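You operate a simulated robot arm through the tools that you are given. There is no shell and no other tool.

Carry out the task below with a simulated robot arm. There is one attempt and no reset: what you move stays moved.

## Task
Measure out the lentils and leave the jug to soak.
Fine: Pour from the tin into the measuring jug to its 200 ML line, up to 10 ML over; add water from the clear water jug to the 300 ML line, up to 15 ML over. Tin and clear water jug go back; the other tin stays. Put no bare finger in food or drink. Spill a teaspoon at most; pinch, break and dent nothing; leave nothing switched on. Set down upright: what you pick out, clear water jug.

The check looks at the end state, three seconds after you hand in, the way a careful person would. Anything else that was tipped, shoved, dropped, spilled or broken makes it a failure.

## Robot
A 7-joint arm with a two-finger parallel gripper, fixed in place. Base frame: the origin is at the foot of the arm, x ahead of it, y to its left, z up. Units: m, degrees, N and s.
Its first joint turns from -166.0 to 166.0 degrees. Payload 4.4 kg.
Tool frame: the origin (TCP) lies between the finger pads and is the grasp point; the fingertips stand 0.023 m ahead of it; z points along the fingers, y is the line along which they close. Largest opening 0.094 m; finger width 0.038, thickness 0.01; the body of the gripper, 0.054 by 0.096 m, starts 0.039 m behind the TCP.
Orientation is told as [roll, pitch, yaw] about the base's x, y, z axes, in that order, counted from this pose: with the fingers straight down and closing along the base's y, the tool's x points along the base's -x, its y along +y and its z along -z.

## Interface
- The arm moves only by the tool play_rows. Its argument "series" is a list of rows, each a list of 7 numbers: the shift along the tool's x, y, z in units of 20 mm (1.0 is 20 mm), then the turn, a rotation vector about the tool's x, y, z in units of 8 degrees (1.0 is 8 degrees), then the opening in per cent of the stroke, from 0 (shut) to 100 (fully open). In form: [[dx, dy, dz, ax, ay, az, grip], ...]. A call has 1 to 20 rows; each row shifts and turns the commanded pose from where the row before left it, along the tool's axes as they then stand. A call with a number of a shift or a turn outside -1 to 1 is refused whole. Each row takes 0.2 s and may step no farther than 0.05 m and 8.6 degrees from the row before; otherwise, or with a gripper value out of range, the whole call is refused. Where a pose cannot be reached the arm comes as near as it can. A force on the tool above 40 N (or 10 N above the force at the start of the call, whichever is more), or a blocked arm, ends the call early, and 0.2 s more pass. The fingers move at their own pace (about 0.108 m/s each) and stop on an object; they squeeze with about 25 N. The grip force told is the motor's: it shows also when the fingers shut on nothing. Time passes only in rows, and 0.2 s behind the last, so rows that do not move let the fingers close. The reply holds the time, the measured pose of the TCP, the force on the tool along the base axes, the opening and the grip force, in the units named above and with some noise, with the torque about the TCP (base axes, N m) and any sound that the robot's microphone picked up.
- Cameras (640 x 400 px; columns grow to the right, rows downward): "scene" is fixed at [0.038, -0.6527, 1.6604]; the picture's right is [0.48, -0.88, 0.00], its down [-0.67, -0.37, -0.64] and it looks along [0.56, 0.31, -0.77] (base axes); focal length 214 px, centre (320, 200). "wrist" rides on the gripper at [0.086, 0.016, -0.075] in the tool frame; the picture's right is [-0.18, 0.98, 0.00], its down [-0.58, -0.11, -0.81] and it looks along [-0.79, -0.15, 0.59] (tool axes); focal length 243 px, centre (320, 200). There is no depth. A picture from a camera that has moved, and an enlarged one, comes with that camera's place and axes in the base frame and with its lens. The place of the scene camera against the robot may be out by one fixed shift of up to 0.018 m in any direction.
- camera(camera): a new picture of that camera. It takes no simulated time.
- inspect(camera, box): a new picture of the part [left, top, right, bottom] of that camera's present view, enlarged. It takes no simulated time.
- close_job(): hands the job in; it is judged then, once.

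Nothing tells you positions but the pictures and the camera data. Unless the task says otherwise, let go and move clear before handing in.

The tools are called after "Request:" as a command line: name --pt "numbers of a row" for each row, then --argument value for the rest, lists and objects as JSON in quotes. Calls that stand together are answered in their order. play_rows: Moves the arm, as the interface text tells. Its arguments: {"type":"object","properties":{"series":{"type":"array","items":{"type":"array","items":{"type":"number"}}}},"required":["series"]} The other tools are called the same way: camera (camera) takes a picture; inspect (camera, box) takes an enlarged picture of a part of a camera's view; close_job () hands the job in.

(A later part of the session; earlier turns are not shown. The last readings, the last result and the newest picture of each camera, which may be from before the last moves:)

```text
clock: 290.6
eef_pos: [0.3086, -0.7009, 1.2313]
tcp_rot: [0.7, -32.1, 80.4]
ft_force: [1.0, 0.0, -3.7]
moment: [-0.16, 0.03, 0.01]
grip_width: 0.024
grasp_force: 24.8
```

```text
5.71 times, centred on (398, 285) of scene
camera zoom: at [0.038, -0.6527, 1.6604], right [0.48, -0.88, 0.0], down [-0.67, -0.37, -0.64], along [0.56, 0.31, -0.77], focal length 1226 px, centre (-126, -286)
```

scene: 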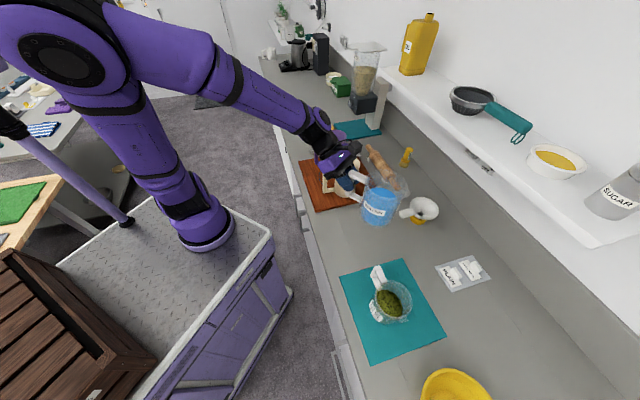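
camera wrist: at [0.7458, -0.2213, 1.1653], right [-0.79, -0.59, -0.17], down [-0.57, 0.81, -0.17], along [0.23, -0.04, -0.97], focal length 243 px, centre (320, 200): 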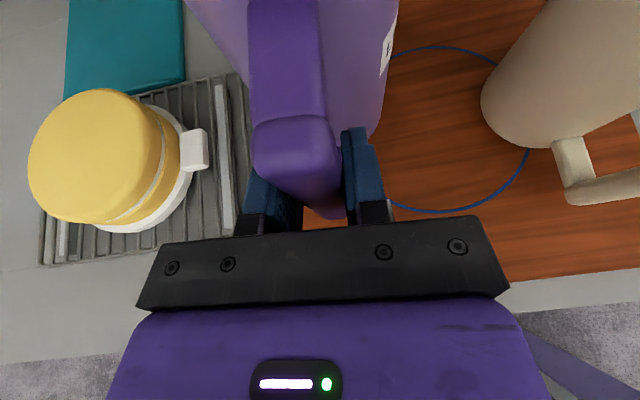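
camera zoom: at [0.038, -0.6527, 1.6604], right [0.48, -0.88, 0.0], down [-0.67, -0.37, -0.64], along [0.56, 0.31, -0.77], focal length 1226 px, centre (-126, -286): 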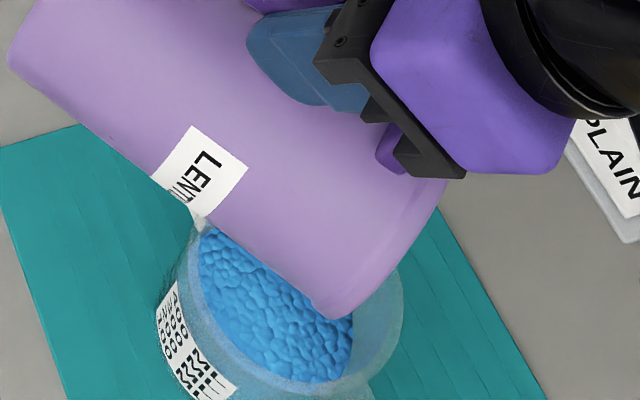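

Request:
play_rows --pt "-0.424 0 0.265 0 0 0 0" --pt "0.085 0 -0.1025 0 -0.125 0 0" --pt "0 0 0 0 0 0 0" --pt "0 0 0 0 0 0 0"

Request:
inspect --camera "scene" --box '[370, 280, 418, 320]'

Request:
play_rows --pt "0.0425 0 -0.051 0 -0.0625 0 0" --pt "0 0 0 0 0 0 0"

Request:
inspect --camera "scene" --box '[370, 280, 418, 320]'

```text
clock: 291.6
eef_pos: [0.3104, -0.6951, 1.2317]
tcp_rot: [0.6, -33.1, 80.3]
ft_force: [0.2, 0.4, -3.6]
moment: [-0.18, 0.02, 0.0]
grip_width: 0.024
grasp_force: 24.5
```

```text
10.00 times, centred on (394, 300) of scene
camera zoom: at [0.038, -0.6527, 1.6604], right [0.48, -0.88, 0.0], down [-0.67, -0.37, -0.64], along [0.56, 0.31, -0.77], focal length 2145 px, centre (-420, -800)
```

zoom: 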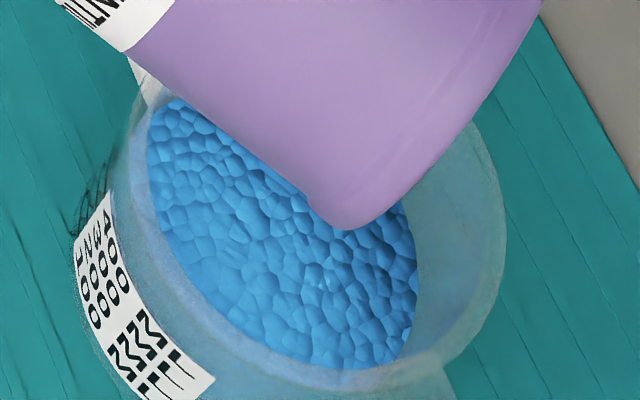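

```text
clock: 292.2
eef_pos: [0.3092, -0.6955, 1.2332]
tcp_rot: [0.6, -33.5, 80.3]
ft_force: [-0.6, -1.5, -4.2]
moment: [-0.19, 0.07, -0.01]
grip_width: 0.024
grasp_force: 25.2
```

```text
10.00 times, centred on (394, 300) of scene
camera zoom: at [0.038, -0.6527, 1.6604], right [0.48, -0.88, 0.0], down [-0.67, -0.37, -0.64], along [0.56, 0.31, -0.77], focal length 2145 px, centre (-420, -800)
```

zoom: 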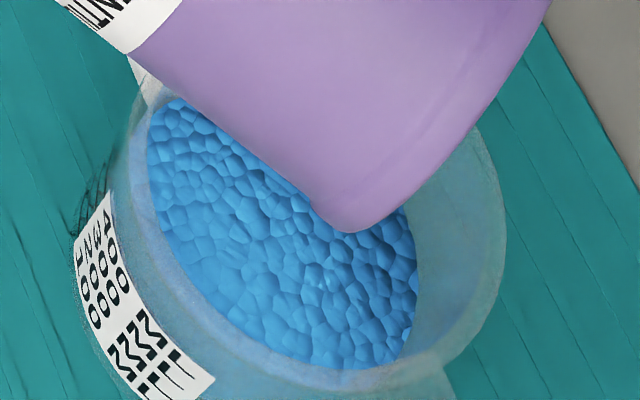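

Request:
play_rows --pt "0.0255 0 -0.031 0 -0.0375 0 0" --pt "0 0 0 0 0 0 0"

Request:
inspect --camera "scene" --box '[370, 280, 418, 320]'

```text
clock: 292.8
eef_pos: [0.3091, -0.6965, 1.2326]
tcp_rot: [0.5, -33.8, 80.3]
ft_force: [-0.2, -0.1, -3.8]
moment: [-0.18, 0.07, 0.01]
grip_width: 0.0242
grasp_force: 25.3
```

```text
10.00 times, centred on (394, 300) of scene
camera zoom: at [0.038, -0.6527, 1.6604], right [0.48, -0.88, 0.0], down [-0.67, -0.37, -0.64], along [0.56, 0.31, -0.77], focal length 2145 px, centre (-420, -800)
```

zoom: 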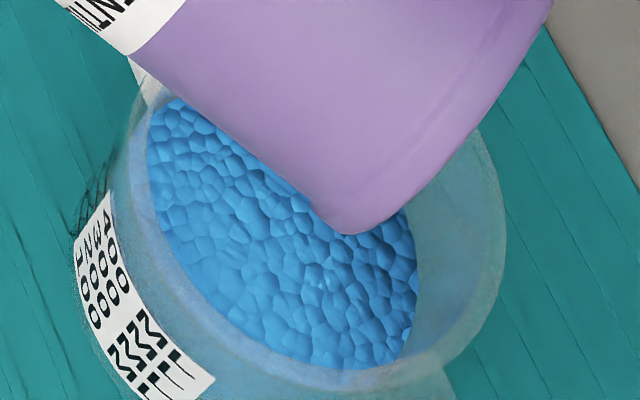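

Request:
play_rows --pt "0.0255 0 -0.031 0 -0.0375 0 0" --pt "0 0 0 0 0 0 0"

Request:
inspect --camera "scene" --box '[370, 280, 418, 320]'

```text
clock: 293.4
eef_pos: [0.3091, -0.6984, 1.2318]
tcp_rot: [0.6, -34.2, 80.4]
ft_force: [-0.1, 0.7, -3.3]
moment: [-0.22, 0.04, 0.03]
grip_width: 0.0239
grasp_force: 24.8
```

```text
10.00 times, centred on (394, 300) of scene
camera zoom: at [0.038, -0.6527, 1.6604], right [0.48, -0.88, 0.0], down [-0.67, -0.37, -0.64], along [0.56, 0.31, -0.77], focal length 2145 px, centre (-420, -800)
```

zoom: 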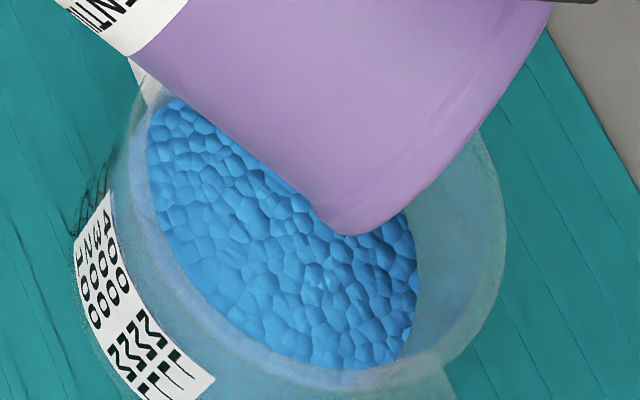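

Request:
play_rows --pt "0.0255 0 -0.031 0 -0.0375 0 0" --pt "0 0 0 0 0 0 0"

Request:
inspect --camera "scene" --box '[370, 280, 418, 320]'

```text
clock: 294.0
eef_pos: [0.3071, -0.699, 1.2327]
tcp_rot: [0.6, -34.4, 80.3]
ft_force: [0.1, -0.8, -4.2]
moment: [-0.17, 0.03, -0.01]
grip_width: 0.0239
grasp_force: 24.8
```

```text
10.00 times, centred on (394, 300) of scene
camera zoom: at [0.038, -0.6527, 1.6604], right [0.48, -0.88, 0.0], down [-0.67, -0.37, -0.64], along [0.56, 0.31, -0.77], focal length 2145 px, centre (-420, -800)
```

zoom: 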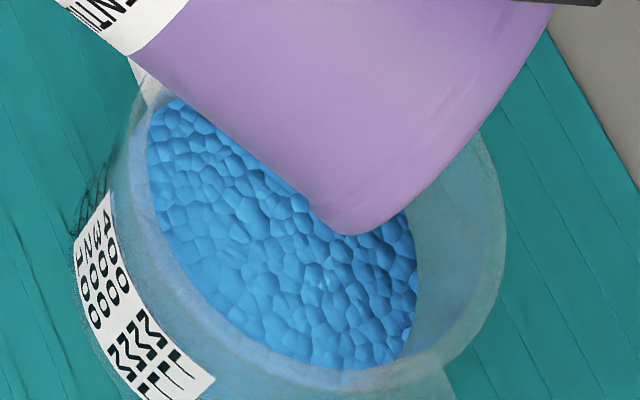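

Request:
play_rows --pt "0.0255 0 -0.031 0 -0.0375 0 0" --pt "0 0 0 0 0 0 0"

Request:
inspect --camera "scene" --box '[370, 280, 418, 320]'

```text
clock: 294.6
eef_pos: [0.3081, -0.6993, 1.2321]
tcp_rot: [0.7, -34.8, 80.4]
ft_force: [-0.3, -0.1, -3.3]
moment: [-0.2, 0.03, 0.0]
grip_width: 0.0237
grasp_force: 25.1
```

```text
10.00 times, centred on (394, 300) of scene
camera zoom: at [0.038, -0.6527, 1.6604], right [0.48, -0.88, 0.0], down [-0.67, -0.37, -0.64], along [0.56, 0.31, -0.77], focal length 2145 px, centre (-420, -800)
```

zoom: 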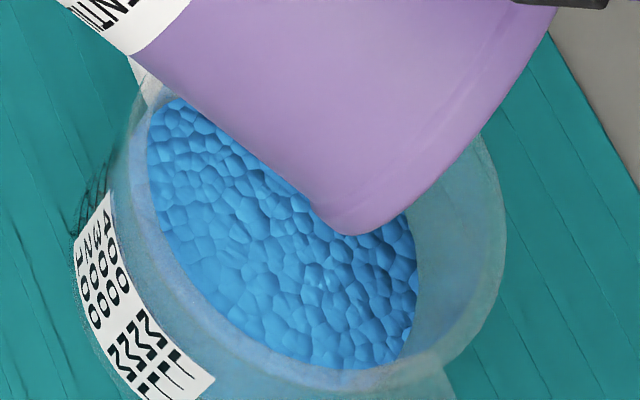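

Request:
play_rows --pt "0.0212 0 -0.0256 0 -0.03125 0 0" --pt "0 0 0 0 0 0 0"

Request:
inspect --camera "scene" --box '[370, 280, 418, 320]'

```text
clock: 295.2
eef_pos: [0.3083, -0.699, 1.2333]
tcp_rot: [0.6, -34.9, 80.3]
ft_force: [0.2, 0.7, -3.9]
moment: [-0.18, 0.05, -0.02]
grip_width: 0.024
grasp_force: 24.4
```

```text
10.00 times, centred on (394, 300) of scene
camera zoom: at [0.038, -0.6527, 1.6604], right [0.48, -0.88, 0.0], down [-0.67, -0.37, -0.64], along [0.56, 0.31, -0.77], focal length 2145 px, centre (-420, -800)
```

zoom: 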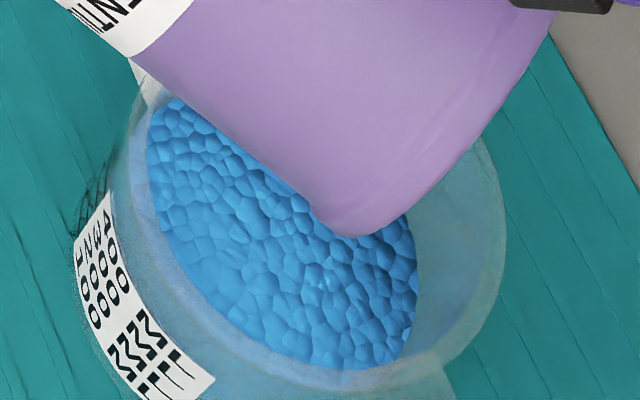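

Request:
play_rows --pt "0.0212 0 -0.0256 0 -0.03125 0 0" --pt "0 0 0 0 0 0 0"

Request:
inspect --camera "scene" --box '[370, 280, 418, 320]'

```text
clock: 295.8
eef_pos: [0.3086, -0.7009, 1.232]
tcp_rot: [0.6, -35.1, 80.3]
ft_force: [-0.5, -0.7, -3.3]
moment: [-0.19, 0.02, 0.02]
grip_width: 0.0238
grasp_force: 24.7
```

```text
10.00 times, centred on (394, 300) of scene
camera zoom: at [0.038, -0.6527, 1.6604], right [0.48, -0.88, 0.0], down [-0.67, -0.37, -0.64], along [0.56, 0.31, -0.77], focal length 2145 px, centre (-420, -800)
```

zoom: 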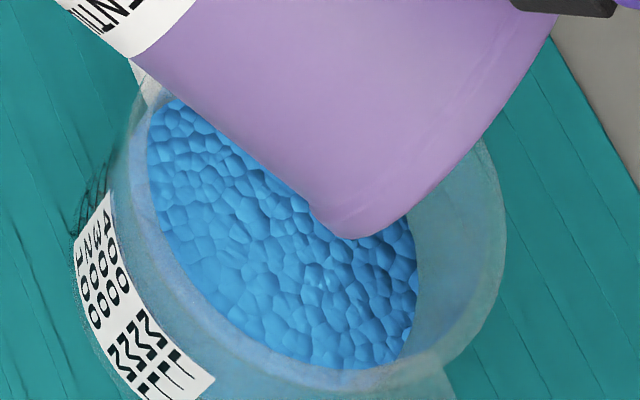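

Request:
play_rows --pt "0.0212 0 -0.0256 0 -0.03125 0 0" --pt "0 0 0 0 0 0 0"

Request:
inspect --camera "scene" --box '[370, 280, 418, 320]'

```text
clock: 296.4
eef_pos: [0.307, -0.7012, 1.2329]
tcp_rot: [0.6, -35.4, 80.3]
ft_force: [0.0, 0.2, -3.0]
moment: [-0.21, 0.03, -0.01]
grip_width: 0.0239
grasp_force: 25.0
```

```text
10.00 times, centred on (394, 300) of scene
camera zoom: at [0.038, -0.6527, 1.6604], right [0.48, -0.88, 0.0], down [-0.67, -0.37, -0.64], along [0.56, 0.31, -0.77], focal length 2145 px, centre (-420, -800)
```

zoom: 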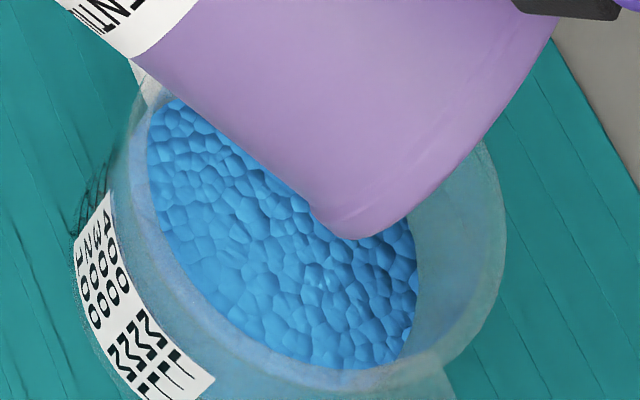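

Request:
play_rows --pt "0.0212 0 -0.0256 0 -0.03125 0 0" --pt "0 0 0 0 0 0 0"

Request:
inspect --camera "scene" --box '[370, 280, 418, 320]'

```text
clock: 297.0
eef_pos: [0.3081, -0.7015, 1.2338]
tcp_rot: [0.6, -35.7, 80.4]
ft_force: [-0.3, -0.6, -3.6]
moment: [-0.22, 0.04, 0.01]
grip_width: 0.0238
grasp_force: 24.7
```

```text
10.00 times, centred on (394, 300) of scene
camera zoom: at [0.038, -0.6527, 1.6604], right [0.48, -0.88, 0.0], down [-0.67, -0.37, -0.64], along [0.56, 0.31, -0.77], focal length 2145 px, centre (-420, -800)
```

zoom: 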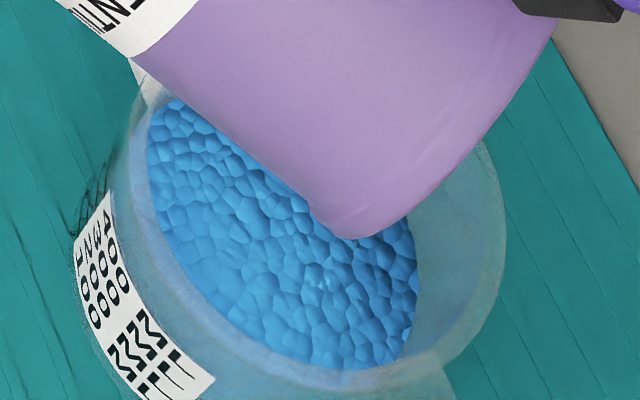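

Request:
play_rows --pt "0.0212 0 -0.0256 0 -0.03125 0 0" --pt "0 0 0 0 0 0 0"

Request:
inspect --camera "scene" --box '[370, 280, 418, 320]'

```text
clock: 297.6
eef_pos: [0.3072, -0.7029, 1.2335]
tcp_rot: [0.6, -36.0, 80.4]
ft_force: [-0.3, -0.6, -3.4]
moment: [-0.17, 0.03, 0.01]
grip_width: 0.0238
grasp_force: 25.4
```

```text
10.00 times, centred on (394, 300) of scene
camera zoom: at [0.038, -0.6527, 1.6604], right [0.48, -0.88, 0.0], down [-0.67, -0.37, -0.64], along [0.56, 0.31, -0.77], focal length 2145 px, centre (-420, -800)
```

zoom: 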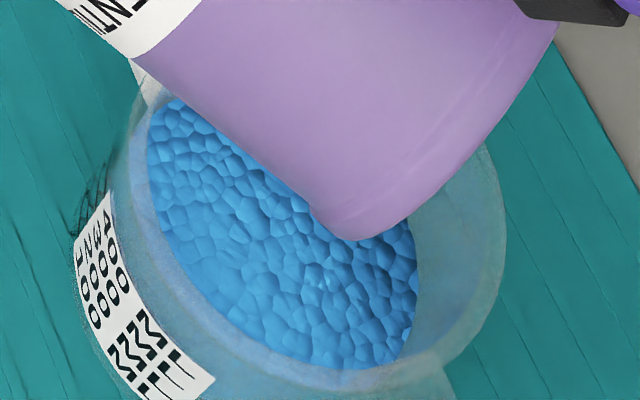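

Request:
play_rows --pt "0.0212 0 -0.0256 0 -0.03125 0 0" --pt "0 0 0 0 0 0 0"

Request:
inspect --camera "scene" --box '[370, 280, 418, 320]'

```text
clock: 298.2
eef_pos: [0.3094, -0.7025, 1.2335]
tcp_rot: [0.5, -36.1, 80.3]
ft_force: [0.1, 0.1, -3.8]
moment: [-0.19, 0.01, -0.02]
grip_width: 0.0238
grasp_force: 25.6
```

```text
10.00 times, centred on (394, 300) of scene
camera zoom: at [0.038, -0.6527, 1.6604], right [0.48, -0.88, 0.0], down [-0.67, -0.37, -0.64], along [0.56, 0.31, -0.77], focal length 2145 px, centre (-420, -800)
```

zoom: 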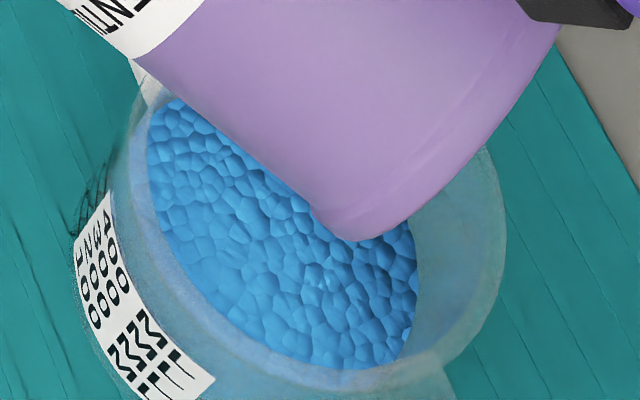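

Request:
play_rows --pt "0.0212 0 -0.0256 0 -0.03125 0 0" --pt "0 0 0 0 0 0 0"

Request:
inspect --camera "scene" --box '[370, 280, 418, 320]'

```text
clock: 298.8
eef_pos: [0.307, -0.703, 1.2341]
tcp_rot: [0.7, -36.4, 80.3]
ft_force: [-0.6, -0.2, -3.5]
moment: [-0.22, 0.05, 0.05]
grip_width: 0.024
grasp_force: 25.1
```

```text
10.00 times, centred on (394, 300) of scene
camera zoom: at [0.038, -0.6527, 1.6604], right [0.48, -0.88, 0.0], down [-0.67, -0.37, -0.64], along [0.56, 0.31, -0.77], focal length 2145 px, centre (-420, -800)
```

zoom: 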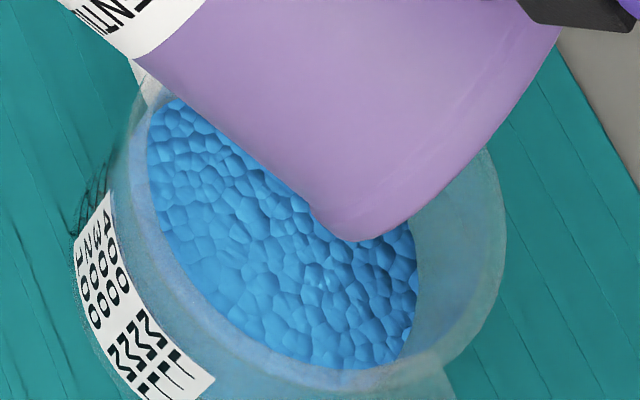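

Request:
play_rows --pt "0.0212 0 -0.0256 0 -0.03125 0 0" --pt "0 0 0 0 0 0 0"

Request:
inspect --camera "scene" --box '[370, 280, 418, 320]'

```text
clock: 299.4
eef_pos: [0.3077, -0.7043, 1.2327]
tcp_rot: [0.7, -36.8, 80.4]
ft_force: [-0.8, 0.6, -3.9]
moment: [-0.19, 0.03, 0.0]
grip_width: 0.0238
grasp_force: 25.4
```

```text
10.00 times, centred on (394, 300) of scene
camera zoom: at [0.038, -0.6527, 1.6604], right [0.48, -0.88, 0.0], down [-0.67, -0.37, -0.64], along [0.56, 0.31, -0.77], focal length 2145 px, centre (-420, -800)
```

zoom: 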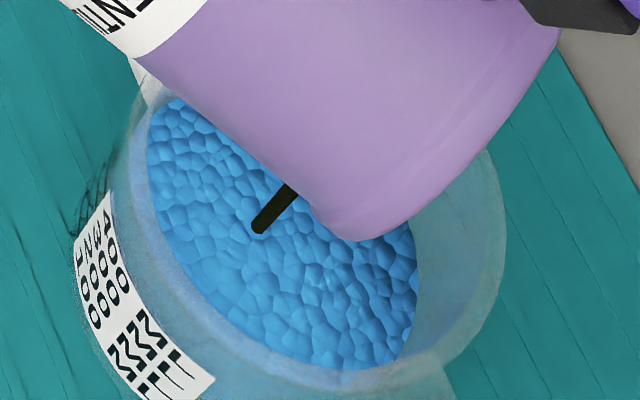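

A thin stream has just started at about 100.6°. I'll hold here briefly, since it should stop by itself after a few ML.

Request:
play_rows --pt "0 0 0 0 0 0 0"

Request:
inspect --camera "scene" --box '[370, 280, 418, 320]'

```text
clock: 299.8
eef_pos: [0.3073, -0.7039, 1.2339]
tcp_rot: [0.6, -36.7, 80.3]
ft_force: [-0.2, 0.1, -3.3]
moment: [-0.22, 0.01, -0.01]
grip_width: 0.024
grasp_force: 25.2
```

```text
10.00 times, centred on (394, 300) of scene
camera zoom: at [0.038, -0.6527, 1.6604], right [0.48, -0.88, 0.0], down [-0.67, -0.37, -0.64], along [0.56, 0.31, -0.77], focal length 2145 px, centre (-420, -800)
```

zoom: 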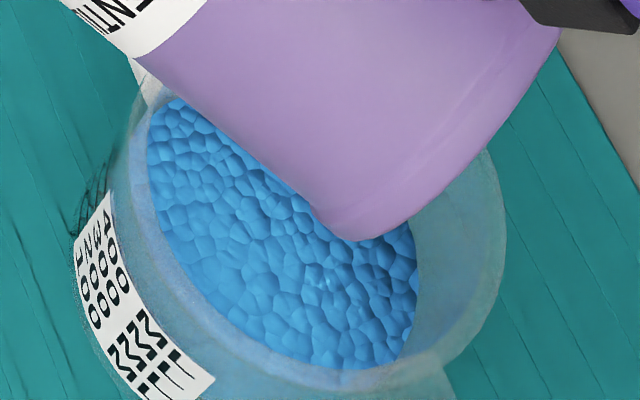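

Request:
play_rows --pt "0.0127 0 -0.0154 0 -0.01875 0 0" --pt "0 0 0 0 0 0 0"

Request:
inspect --camera "scene" --box '[370, 280, 418, 320]'

```text
clock: 300.4
eef_pos: [0.308, -0.7043, 1.2342]
tcp_rot: [0.6, -36.9, 80.3]
ft_force: [0.8, -0.7, -4.2]
moment: [-0.19, 0.04, 0.01]
grip_width: 0.0244
grasp_force: 25.3
```

```text
10.00 times, centred on (394, 300) of scene
camera zoom: at [0.038, -0.6527, 1.6604], right [0.48, -0.88, 0.0], down [-0.67, -0.37, -0.64], along [0.56, 0.31, -0.77], focal length 2145 px, centre (-420, -800)
```

zoom: 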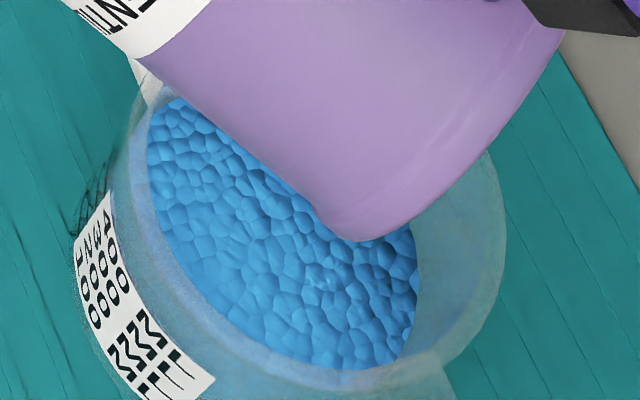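

A few more ML went in and the flow stopped, for an estimated 203–207 ML of lentils. I'll tilt back and return the tin.

Request:
play_rows --pt "-0.66 0 0.8 0 1 0 0" --pt "-0.68 0 0.82 0 1 0 0" --pt "-0.68 0 0.82 0 1 0 0" --pt "-0.225 0 -0.974 0 0 0 0" --pt "-0.225 0 -0.974 0 0 0 0" --pt "-0.225 0 -0.974 0 0 0 0" --pt "0 0 0 0 1 0 0" --pt "0 0 0 0 1 0 0" --pt "0 0 0 0 1 0 0" --pt "0 0 0 0 1 0 0" --pt "0 0 0 0 1 0 0" --pt "0 0 0 0 1 0 0" --pt "0 0 0 0 1 0 0" --pt "0 0 0 0 1 0 0" --pt "0 0 0 0 1 0 0" --pt "0 0 0 0 0.6 0 0"

Request:
inspect --camera "scene" --box '[340, 230, 452, 325]'

```text
clock: 303.8
eef_pos: [0.3165, -0.6456, 1.2697]
tcp_rot: [1.0, 63.9, 81.6]
ft_force: [-0.9, 0.7, -3.1]
moment: [0.3, -0.02, 0.0]
grip_width: 0.0237
grasp_force: 25.3
```

```text
4.21 times, centred on (396, 278) of scene
camera zoom: at [0.038, -0.6527, 1.6604], right [0.48, -0.88, 0.0], down [-0.67, -0.37, -0.64], along [0.56, 0.31, -0.77], focal length 903 px, centre (0, -126)
```

zoom: 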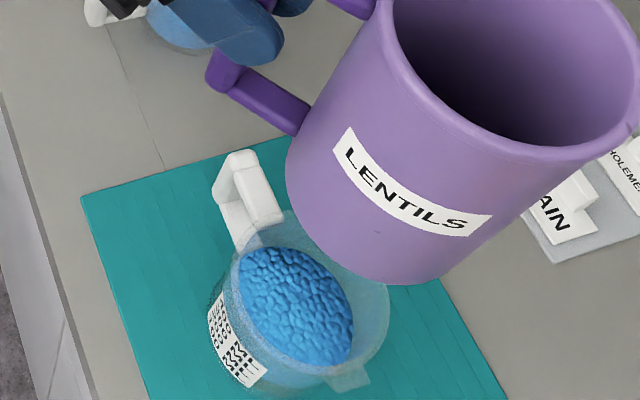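

Request:
play_rows --pt "-0.286 -0.83 -0.898 0 0 0 0" --pt "-0.286 -0.83 -0.898 0 0 0 0" --pt "-0.286 -0.83 -0.898 0 0 0 0" --pt "-0.286 -0.83 -0.898 0 0 0 0" --pt "-0.286 -0.83 -0.898 0 0 0 0" --pt "-0.286 -0.83 -0.898 0 0 0 0" --pt "-0.286 -0.83 -0.898 0 0 0 0" --pt "-0.286 -0.83 -0.898 0 0 0 0" --pt "-0.286 -0.83 -0.898 0 0 0 0" --pt "0 0 0 0.899 0 -0.438 0" --pt "0 0 0 0.899 0 -0.438 0" --pt "0 0 0 0.899 0 -0.438 0" --pt "0 0 0 0.899 0 -0.438 0" --pt "0 0 0 0.899 0 -0.438 0" --pt "0 0 0 0.899 0 -0.438 0" --pt "0 0 0 0.2 0 -0.098 0" --pt "0 0 0 0 0 0 0"

Request:
camera --camera "wrist"

Request:
inspect --camera "scene" --box '[310, 125, 422, 210]'

```text
clock: 307.4
eef_pos: [0.4927, -0.5055, 1.2947]
tcp_rot: [0.5, 63.6, 131.0]
ft_force: [1.1, -0.4, -4.0]
moment: [0.25, 0.2, -0.01]
grip_width: 0.0238
grasp_force: 25.2
```

```text
taken
camera wrist: at [0.4616, -0.4932, 1.4059], right [-0.8, -0.58, -0.16], down [-0.55, 0.82, -0.16], along [0.22, -0.04, -0.97], focal length 243 px, centre (320, 200)
```

wrist: 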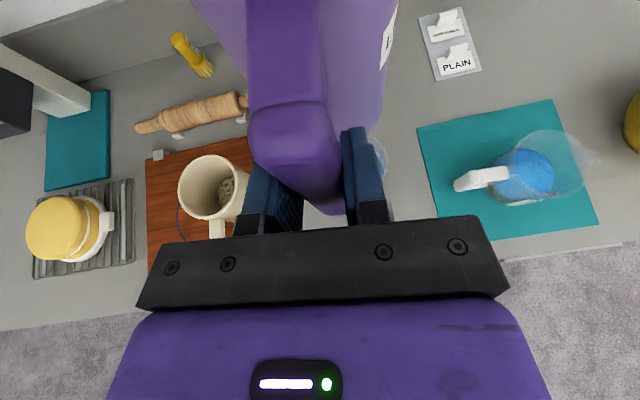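

```text
4.71 times, centred on (366, 168) of scene
camera zoom: at [0.038, -0.6527, 1.6604], right [0.48, -0.88, 0.0], down [-0.67, -0.37, -0.64], along [0.56, 0.31, -0.77], focal length 1009 px, centre (104, 353)
```

zoom: 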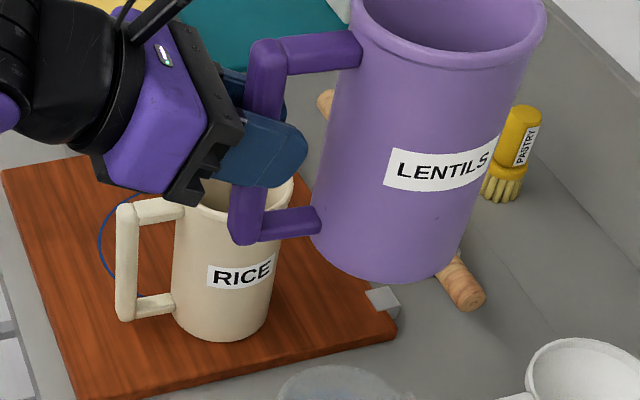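

Request:
play_rows --pt "-0.03 -0.977 -0.065 0 0.21 0 0" --pt "-0.03 -0.977 -0.065 0 0 0 0" --pt "-0.03 -0.977 -0.065 0 0 0 0" --pt "-0.03 -0.977 -0.065 0 0 0 0" --pt "-0.03 -0.977 -0.065 0 0 0 0" --pt "-0.03 -0.977 -0.065 0 0 0 0" --pt "-0.03 -0.977 -0.065 0 0 0 0" --pt "-0.03 -0.977 -0.065 0 0 0 0" --pt "-0.03 -0.977 -0.065 0 0 0 0" --pt "-0.03 -0.977 -0.065 0 0 0 0" --pt "-0.03 -0.977 -0.065 0 0 0 0" --pt "-0.03 -0.977 -0.065 0 0 0 0" --pt "-0.03 -0.977 -0.065 0 0 0 0" --pt "-0.03 -0.977 -0.065 0 0 0 0" --pt "-0.03 -0.977 -0.065 0 0 0 0" --pt "-0.03 -0.977 -0.065 0 0 0 0" --pt "-0.03 -0.977 -0.065 0 0 0 0" --pt "-0.03 -0.977 -0.065 0 0 0 0" --pt "-0.03 -0.977 -0.065 0 0 0 0" --pt "-0.03 -0.977 -0.065 0 0 0 0"

Request:
inspect --camera "scene" --box '[290, 60, 410, 190]'

```text
clock: 311.6
eef_pos: [0.7709, -0.2284, 1.2932]
tcp_rot: [0.7, 65.3, 131.0]
ft_force: [-0.5, 0.2, -2.5]
moment: [0.27, 0.2, 0.03]
grip_width: 0.0242
grasp_force: 25.2
```

```text
3.08 times, centred on (350, 125) of scene
camera zoom: at [0.038, -0.6527, 1.6604], right [0.48, -0.88, 0.0], down [-0.67, -0.37, -0.64], along [0.56, 0.31, -0.77], focal length 660 px, centre (228, 431)
```

zoom: 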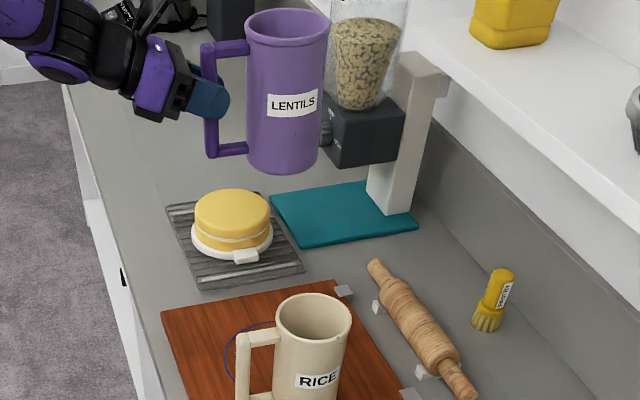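

Request:
play_rows --pt "-0.04 0 -0.09 0 0 0 0" --pt "-0.9085 0 0.418 0 0 0 0" --pt "-0.9085 0 0.418 0 0 0 0" --pt "-0.9085 0 0.418 0 0 0 0" --pt "-0.9085 0 0.418 0 0 0 0" --pt "-0.9085 0 0.418 0 0 0 0" --pt "-0.9085 0 0.418 0 0 0 0" --pt "-0.9085 0 0.418 0 0 0 0" --pt "-0.9085 0 0.418 0 0 0 0" --pt "-0.9085 0 0.418 0 0 0 0" --pt "-0.9085 0 0.418 0 0 0 0" --pt "-0.9085 0 0.418 0 0 0 0" --pt "-0.9085 0 0.418 0 0 0 0" --pt "-0.6 0 0.276 0 0 0 0" --pt "0 0 0 0 0 0 0"

Request:
inspect --camera "scene" --box '[270, 110, 390, 210]'

```text
clock: 314.8
eef_pos: [0.7688, -0.2289, 1.0386]
tcp_rot: [0.6, 65.3, 131.0]
ft_force: [-0.5, 0.2, -2.6]
moment: [0.2, 0.19, 0.02]
grip_width: 0.024
grasp_force: 25.1
```

```text
4.00 times, centred on (330, 160) of scene
camera zoom: at [0.038, -0.6527, 1.6604], right [0.48, -0.88, 0.0], down [-0.67, -0.37, -0.64], along [0.56, 0.31, -0.77], focal length 858 px, centre (280, 360)
```

zoom: 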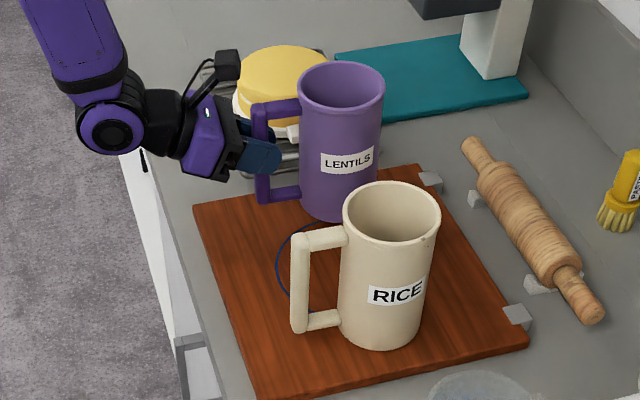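

Request:
play_rows --pt "-0.7 0 0.322 0 0 0 0" --pt "0 0 0 0 0 0 0"

Request:
play_rows --pt "-0.0908 0 0.0418 0 0 0 0" --pt "-0.0908 0 0.0418 0 0 0 0" --pt "0 0 0 0 0 0 0"

Request:
play_rows --pt "-0.0908 0 0.0418 0 0 0 0" --pt "0 0 0 0 0 0 0"

```text
clock: 315.4
eef_pos: [0.768, -0.2303, 1.0241]
tcp_rot: [0.7, 65.3, 131.1]
ft_force: [0.0, 0.0, -4.0]
moment: [0.22, 0.19, 0.01]
grip_width: 0.024
grasp_force: 25.4
```

```text
clock: 316.2
eef_pos: [0.7692, -0.2291, 1.0186]
tcp_rot: [0.6, 65.3, 131.0]
ft_force: [0.4, 0.1, -3.8]
moment: [0.21, 0.18, 0.02]
grip_width: 0.024
grasp_force: 25.1
```

```text
clock: 316.8
eef_pos: [0.7695, -0.2296, 1.0176]
tcp_rot: [0.6, 65.3, 131.0]
ft_force: [-0.3, 0.6, -4.2]
moment: [0.24, 0.15, -0.01]
grip_width: 0.0241
grasp_force: 25.3
```

Request:
play_rows --pt "-0.0908 0 0.0418 0 0 0 0" --pt "0 0 0 0 0 0 0"

Request:
play_rows --pt "-0.06 0 0.0276 0 0 0 0" --pt "0 0 0 0 0 0 0"

```text
clock: 317.4
eef_pos: [0.7689, -0.23, 1.0161]
tcp_rot: [0.7, 65.3, 131.1]
ft_force: [0.1, -0.2, -3.8]
moment: [0.23, 0.25, 0.01]
grip_width: 0.0241
grasp_force: 25.0
```

```text
clock: 318.0
eef_pos: [0.7702, -0.2299, 1.0155]
tcp_rot: [0.7, 65.4, 130.9]
ft_force: [0.0, -0.2, -3.7]
moment: [0.24, 0.21, -0.02]
grip_width: 0.0238
grasp_force: 24.2
```

Request:
play_rows --pt "-0.0908 0 0.0418 0 0 0 0" --pt "0 0 0 0 0 0 0"

Request:
play_rows --pt "-0.06 0 0.0276 0 0 0 0" --pt "0 0 0 0 0 0 0"

```text
clock: 318.6
eef_pos: [0.7685, -0.2287, 1.0127]
tcp_rot: [0.6, 65.3, 131.1]
ft_force: [0.6, 0.4, -3.6]
moment: [0.23, 0.2, 0.03]
grip_width: 0.0237
grasp_force: 25.1
```

```text
clock: 319.2
eef_pos: [0.7693, -0.2286, 1.012]
tcp_rot: [0.5, 65.4, 131.0]
ft_force: [0.0, -0.3, -1.9]
moment: [0.21, 0.2, 0.01]
grip_width: 0.0241
grasp_force: 24.9
```

Request:
play_rows --pt "-0.05 0 0.023 0 0 0 0" --pt "0 0 0 0 0 0 0"

Request:
inspect --camera "scene" --box '[290, 120, 380, 190]'

```text
clock: 319.8
eef_pos: [0.7682, -0.2295, 1.012]
tcp_rot: [0.5, 65.3, 131.0]
ft_force: [-3.4, 2.4, 13.4]
moment: [-0.19, -0.07, -0.04]
grip_width: 0.024
grasp_force: 25.0
```

```text
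5.71 times, centred on (335, 155) of scene
camera zoom: at [0.038, -0.6527, 1.6604], right [0.48, -0.88, 0.0], down [-0.67, -0.37, -0.64], along [0.56, 0.31, -0.77], focal length 1226 px, centre (234, 457)
```

zoom: 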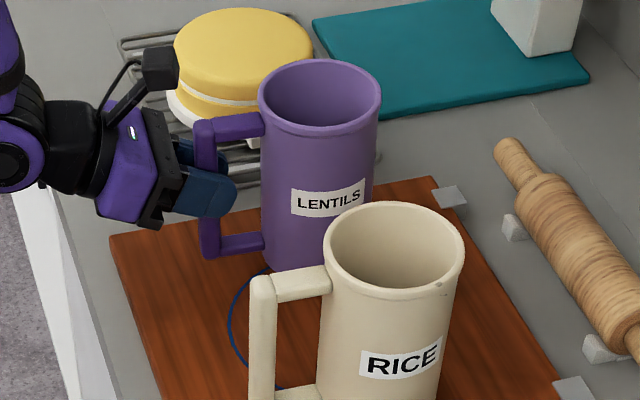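

Request:
play_rows --pt "0.04 0 -0.018 0 0 0 0" --pt "0 0 0 0 0 0 0" --pt "0 0 0 0 0 0 20" --pt "0 0 0 0 0 0 40" --pt "0 0 0 0 0 0 70" --pt "0 0 0 0 0 0 100" --pt "0 0 0 0 0 0 100"

Request:
inspect --camera "scene" --box '[290, 120, 380, 190]'

Request:
camera --camera "wrist"

```text
clock: 321.4
eef_pos: [0.769, -0.2294, 1.0111]
tcp_rot: [0.8, 65.3, 131.1]
ft_force: [-0.1, -1.0, -0.1]
moment: [-0.01, -0.03, 0.03]
grip_width: 0.0942
grasp_force: 0.0
```

```text
5.71 times, centred on (335, 155) of scene
camera zoom: at [0.038, -0.6527, 1.6604], right [0.48, -0.88, 0.0], down [-0.67, -0.37, -0.64], along [0.56, 0.31, -0.77], focal length 1226 px, centre (234, 457)
```

zoom: 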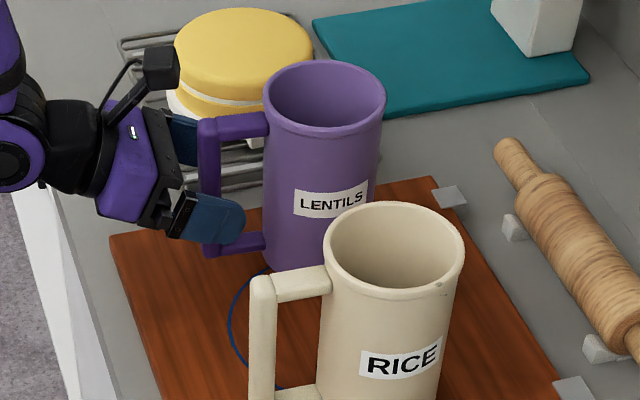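

```text
taken
camera wrist: at [0.7366, -0.2144, 1.1215], right [-0.8, -0.58, -0.16], down [-0.55, 0.81, -0.19], along [0.24, -0.06, -0.97], focal length 243 px, centre (320, 200)
```

wrist: 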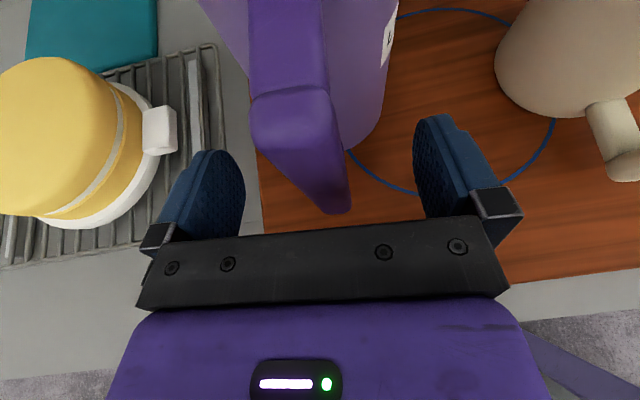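

Request:
play_rows --pt "0 0 -1 0 0 0 100" --pt "0 0 -1 0 0 0 100" --pt "0 0 -1 0 0 0 100" --pt "0 0 -1 0 0 0 100" --pt "0 0 -1 0 0 0 100" --pt "0 0 -1 0 0 0 100" --pt "0.9085 0 -0.418 0 0 0 100" --pt "0.9085 0 -0.418 0 0 0 100" --pt "0.9085 0 -0.418 0 0 0 100" --pt "0.9085 0 -0.418 0 0 0 100" --pt "0.9085 0 -0.418 0 0 0 100" --pt "0.9085 0 -0.418 0 0 0 100" --pt "0.9085 0 -0.418 0 0 0 100" --pt "0.9085 0 -0.418 0 0 0 100" --pt "0 0 0 0 -1 0 100" --pt "0 0 0 0 -1 0 100" --pt "0 0 0 0 -0.48 0 100"

Request:
camera --camera "wrist"

```text
clock: 325.0
eef_pos: [0.6993, -0.146, 1.2216]
tcp_rot: [0.4, 45.5, 130.8]
ft_force: [0.9, 0.3, -0.8]
moment: [-0.02, 0.01, -0.05]
grip_width: 0.0939
grasp_force: 0.1
```

```text
taken
camera wrist: at [0.6917, -0.1603, 1.336], right [-0.83, -0.54, -0.13], down [-0.55, 0.82, 0.15], along [0.02, 0.2, -0.98], focal length 243 px, centre (320, 200)
```

wrist: 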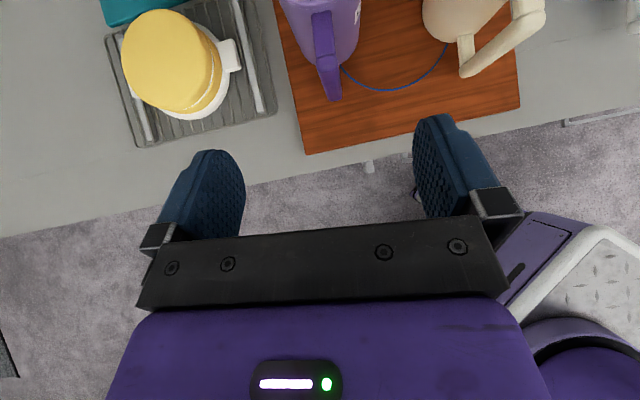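

Request:
play_rows --pt "0.182 0.99 0.253 0 0 0 100" --pt "0.182 0.99 0.253 0 0 0 100" --pt "0.182 0.99 0.253 0 0 0 100" --pt "0.182 0.99 0.253 0 0 0 100" --pt "0.182 0.99 0.253 0 0 0 100" --pt "0.182 0.99 0.253 0 0 0 100" --pt "0.182 0.99 0.253 0 0 0 100" --pt "0.182 0.99 0.253 0 0 0 100" --pt "0.182 0.99 0.253 0 0 0 100" --pt "0.182 0.99 0.253 0 0 0 100" --pt "0.182 0.99 0.253 0 0 0 100" --pt "0.182 0.99 0.253 0 0 0 100" --pt "0.182 0.99 0.253 0 0 0 100" --pt "0.182 0.99 0.253 0 0 0 100" --pt "0.182 0.99 0.253 0 0 0 100" --pt "0.182 0.99 0.253 0 0 0 100" --pt "0.182 0.99 0.253 0 0 0 100" --pt "0.182 0.99 0.253 0 0 0 100" --pt "0.182 0.99 0.253 0 0 0 100" --pt "0.182 0.99 0.253 0 0 0 100"

Request:
camera --camera "wrist"

```text
clock: 329.2
eef_pos: [0.4785, -0.4967, 1.2026]
tcp_rot: [0.3, 45.4, 130.9]
ft_force: [0.3, 0.7, -0.4]
moment: [0.0, 0.02, -0.06]
grip_width: 0.0939
grasp_force: 0.0
```

```text
taken
camera wrist: at [0.4719, -0.5122, 1.3175], right [-0.83, -0.54, -0.13], down [-0.55, 0.82, 0.15], along [0.02, 0.2, -0.98], focal length 243 px, centre (320, 200)
```

wrist: 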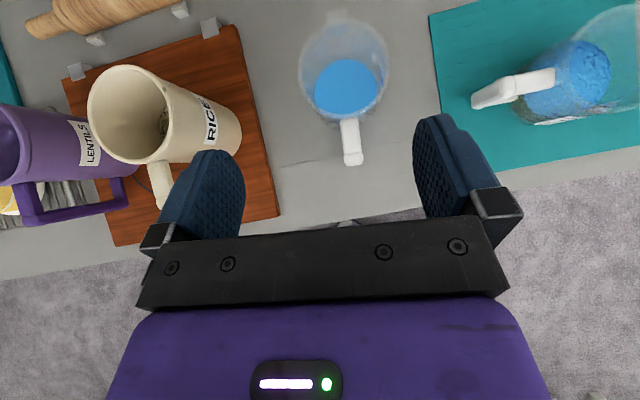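

Request:
play_rows --pt "0.284 0.99 0.288 0 0 0 100" --pt "-0.712 0 0.702 0 0 0 100" --pt "-0.712 0 0.702 0 0 0 100" --pt "-0.712 0 0.702 0 0 0 100" --pt "-0.712 0 0.702 0 0 0 100" --pt "-0.712 0 0.702 0 0 0 100" --pt "-0.712 0 0.702 0 0 0 100" --pt "-0.712 0 0.702 0 0 0 100" --pt "-0.712 0 0.702 0 0 0 100" --pt "0 0 0 0 0 0 100"

Request:
camera --camera "wrist"

```text
clock: 331.4
eef_pos: [0.466, -0.5164, 1.0445]
tcp_rot: [0.4, 45.4, 130.7]
ft_force: [-0.1, -0.6, 0.5]
moment: [0.0, 0.0, -0.01]
grip_width: 0.0941
grasp_force: 0.1
```

```text
taken
camera wrist: at [0.4599, -0.5308, 1.1592], right [-0.83, -0.54, -0.13], down [-0.55, 0.82, 0.15], along [0.02, 0.2, -0.98], focal length 243 px, centre (320, 200)
```

wrist: 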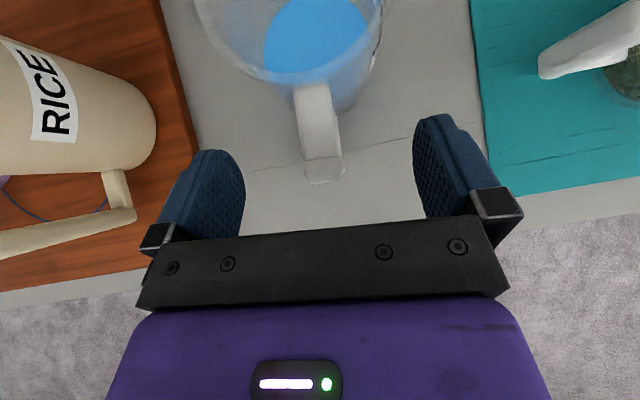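

Request:
play_rows --pt "0.09 -0.18 0.09 0 0 0 100" --pt "-0.712 0 0.702 0 0 0 100" --pt "-0.712 0 0.702 0 0 0 100" --pt "-0.712 0 0.702 0 0 0 100" --pt "-0.07 0 0.07 0 0 0 100" --pt "0 0 0 0 0 0 100"

Request:
camera --camera "wrist"

```text
clock: 332.8
eef_pos: [0.4713, -0.5147, 0.9819]
tcp_rot: [0.5, 45.4, 130.7]
ft_force: [-0.4, 0.6, -0.8]
moment: [-0.01, 0.01, -0.01]
grip_width: 0.0941
grasp_force: 0.1
```

```text
taken
camera wrist: at [0.4649, -0.5303, 1.0968], right [-0.83, -0.54, -0.13], down [-0.55, 0.82, 0.15], along [0.02, 0.2, -0.98], focal length 243 px, centre (320, 200)
```

wrist: 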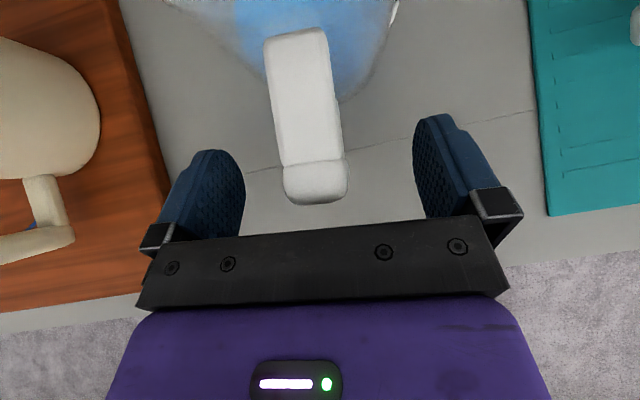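

Request:
play_rows --pt "0 0.08 0 0 0 0 100" --pt "0 0 0 0 0 0 0" --pt "0 0 0 0 0 0 0" --pt "0 0 0 0 0 0 0" --pt "0 0 0 0 0 0 0" --pt "0.356 0 -0.351 0 0 0 0" --pt "0.356 0 -0.351 0 0 0 0" --pt "0.712 0 -0.702 0 0 0 0" --pt "0.712 0 -0.702 0 0 0 0" --pt "0.712 0 -0.702 0 0 0 0" --pt "0.712 0 -0.702 0 0 0 0" --pt "0.712 0 -0.702 0 0 0 0" --pt "0.712 0 -0.702 0 0 0 0" --pt "0.712 0 -0.702 0 0 0 0" --pt "0.712 0 -0.702 0 0 0 0" --pt "0.712 0 -0.702 0 0 0 0" --pt "0.712 0 -0.702 0 0 0 0" --pt "0.712 0 -0.702 0 0 0 0" --pt "0 0 0 0 0 0 0"

Request:
camera --camera "wrist"

Request:
inspect --camera "scene" --box '[320, 150, 448, 260]'

```text
clock: 336.8
eef_pos: [0.4701, -0.5161, 1.2201]
tcp_rot: [0.3, 45.5, 130.7]
ft_force: [-0.3, -0.1, -4.1]
moment: [0.26, 0.24, 0.04]
grip_width: 0.024
grasp_force: 25.5
```

```text
taken
camera wrist: at [0.4641, -0.5313, 1.3347], right [-0.83, -0.54, -0.13], down [-0.55, 0.82, 0.15], along [0.02, 0.2, -0.98], focal length 243 px, centre (320, 200)
```

wrist: 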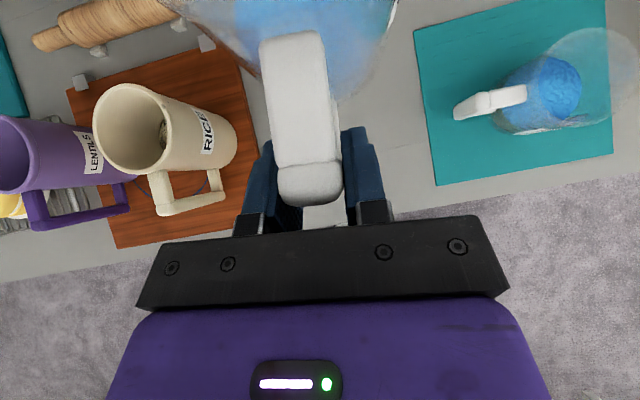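

```text
3.64 times, centred on (384, 205) of scene
camera zoom: at [0.038, -0.6527, 1.6604], right [0.48, -0.88, 0.0], down [-0.67, -0.37, -0.64], along [0.56, 0.31, -0.77], focal length 780 px, centre (87, 182)
```

zoom: 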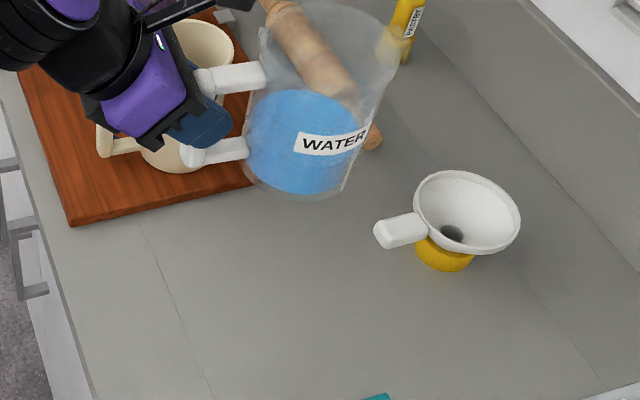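

Request:
play_rows --pt "0 0 0 -0.4 0 0.395 0" --pt "0 0 0 -0.711 0 0.703 0" --pt "0 0 0 -0.711 0 0.703 0" --pt "0 0 0 -0.711 0 0.703 0" --pt "0 0 0 -0.711 0 0.703 0" --pt "0 0 0 -0.711 0 0.703 0" --pt "0 0 0 -0.35 0 0.346 0" --pt "0.543 0.854 0.374 0 0 0 0" --pt "0.543 0.854 0.374 0 0 0 0" --pt "0.543 0.854 0.374 0 0 0 0" --pt "0.543 0.854 0.374 0 0 0 0" --pt "0.543 0.854 0.374 0 0 0 0" --pt "0.543 0.854 0.374 0 0 0 0" --pt "0.543 0.854 0.374 0 0 0 0" --pt "0.543 0.854 0.374 0 0 0 0" --pt "0 0 0 0 0 0 0"

Request:
play_rows --pt "0 0 0 0 -0.5 0 0" --pt "0 0 0 0 -1 0 0" --pt "0 0 0 0 -1 0 0" --pt "0 0 0 0 -1 0 0" --pt "0 0 0 0 -1 0 0" --pt "0 0 0 0 -1 0 0" --pt "-0.02 0 1 0 0 0 0" --pt "-0.02 0 1 0 0 0 0" --pt "-0.02 0 1 0 0 0 0" --pt "-0.02 0 0.9 0 0 0 0" --pt "0.292 0 -0.52 0 -0.5 0 0" --pt "0.292 0 -0.52 0 -0.5 0 0" --pt "0.292 0 -0.52 0 -0.5 0 0" --pt "0.292 0 -0.52 0 -0.5 0 0" --pt "0 0 0 0 0 0 0"

Request:
inspect --camera "scene" --box '[350, 250, 446, 320]'

Request:
inspect --camera "scene" --box '[396, 296, 412, 312]'

```text
clock: 340.2
eef_pos: [0.3187, -0.5986, 1.2425]
tcp_rot: [0.1, 45.6, 82.1]
ft_force: [0.8, -0.1, -4.2]
moment: [0.34, -0.07, 0.05]
grip_width: 0.0237
grasp_force: 24.5
```

```text
clock: 343.4
eef_pos: [0.3164, -0.6262, 1.2037]
tcp_rot: [0.1, -14.4, 82.0]
ft_force: [0.5, 0.5, -3.9]
moment: [-0.02, 0.05, -0.01]
grip_width: 0.0239
grasp_force: 24.9
```

```text
5.71 times, centred on (398, 285) of scene
camera zoom: at [0.038, -0.6527, 1.6604], right [0.48, -0.88, 0.0], down [-0.67, -0.37, -0.64], along [0.56, 0.31, -0.77], focal length 1226 px, centre (-126, -286)
```

zoom: 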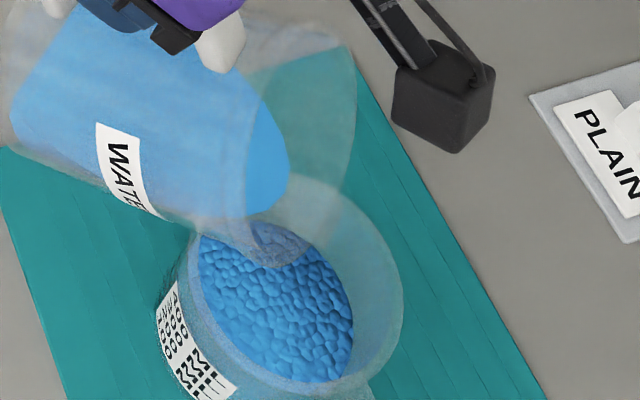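

```text
16.00 times, centred on (404, 304) of scene
camera zoom: at [0.038, -0.6527, 1.6604], right [0.48, -0.88, 0.0], down [-0.67, -0.37, -0.64], along [0.56, 0.31, -0.77], focal length 3432 px, centre (-1024, -1464)
```

zoom: 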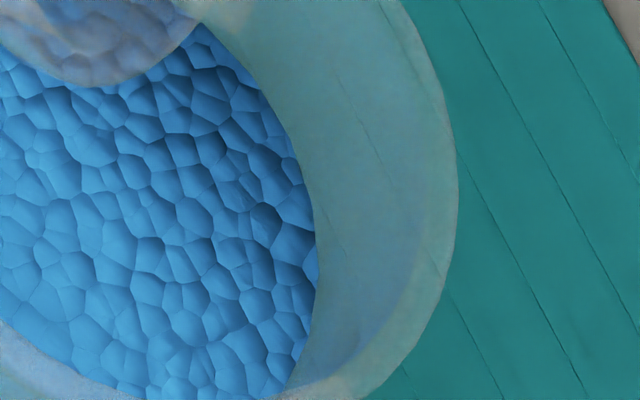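

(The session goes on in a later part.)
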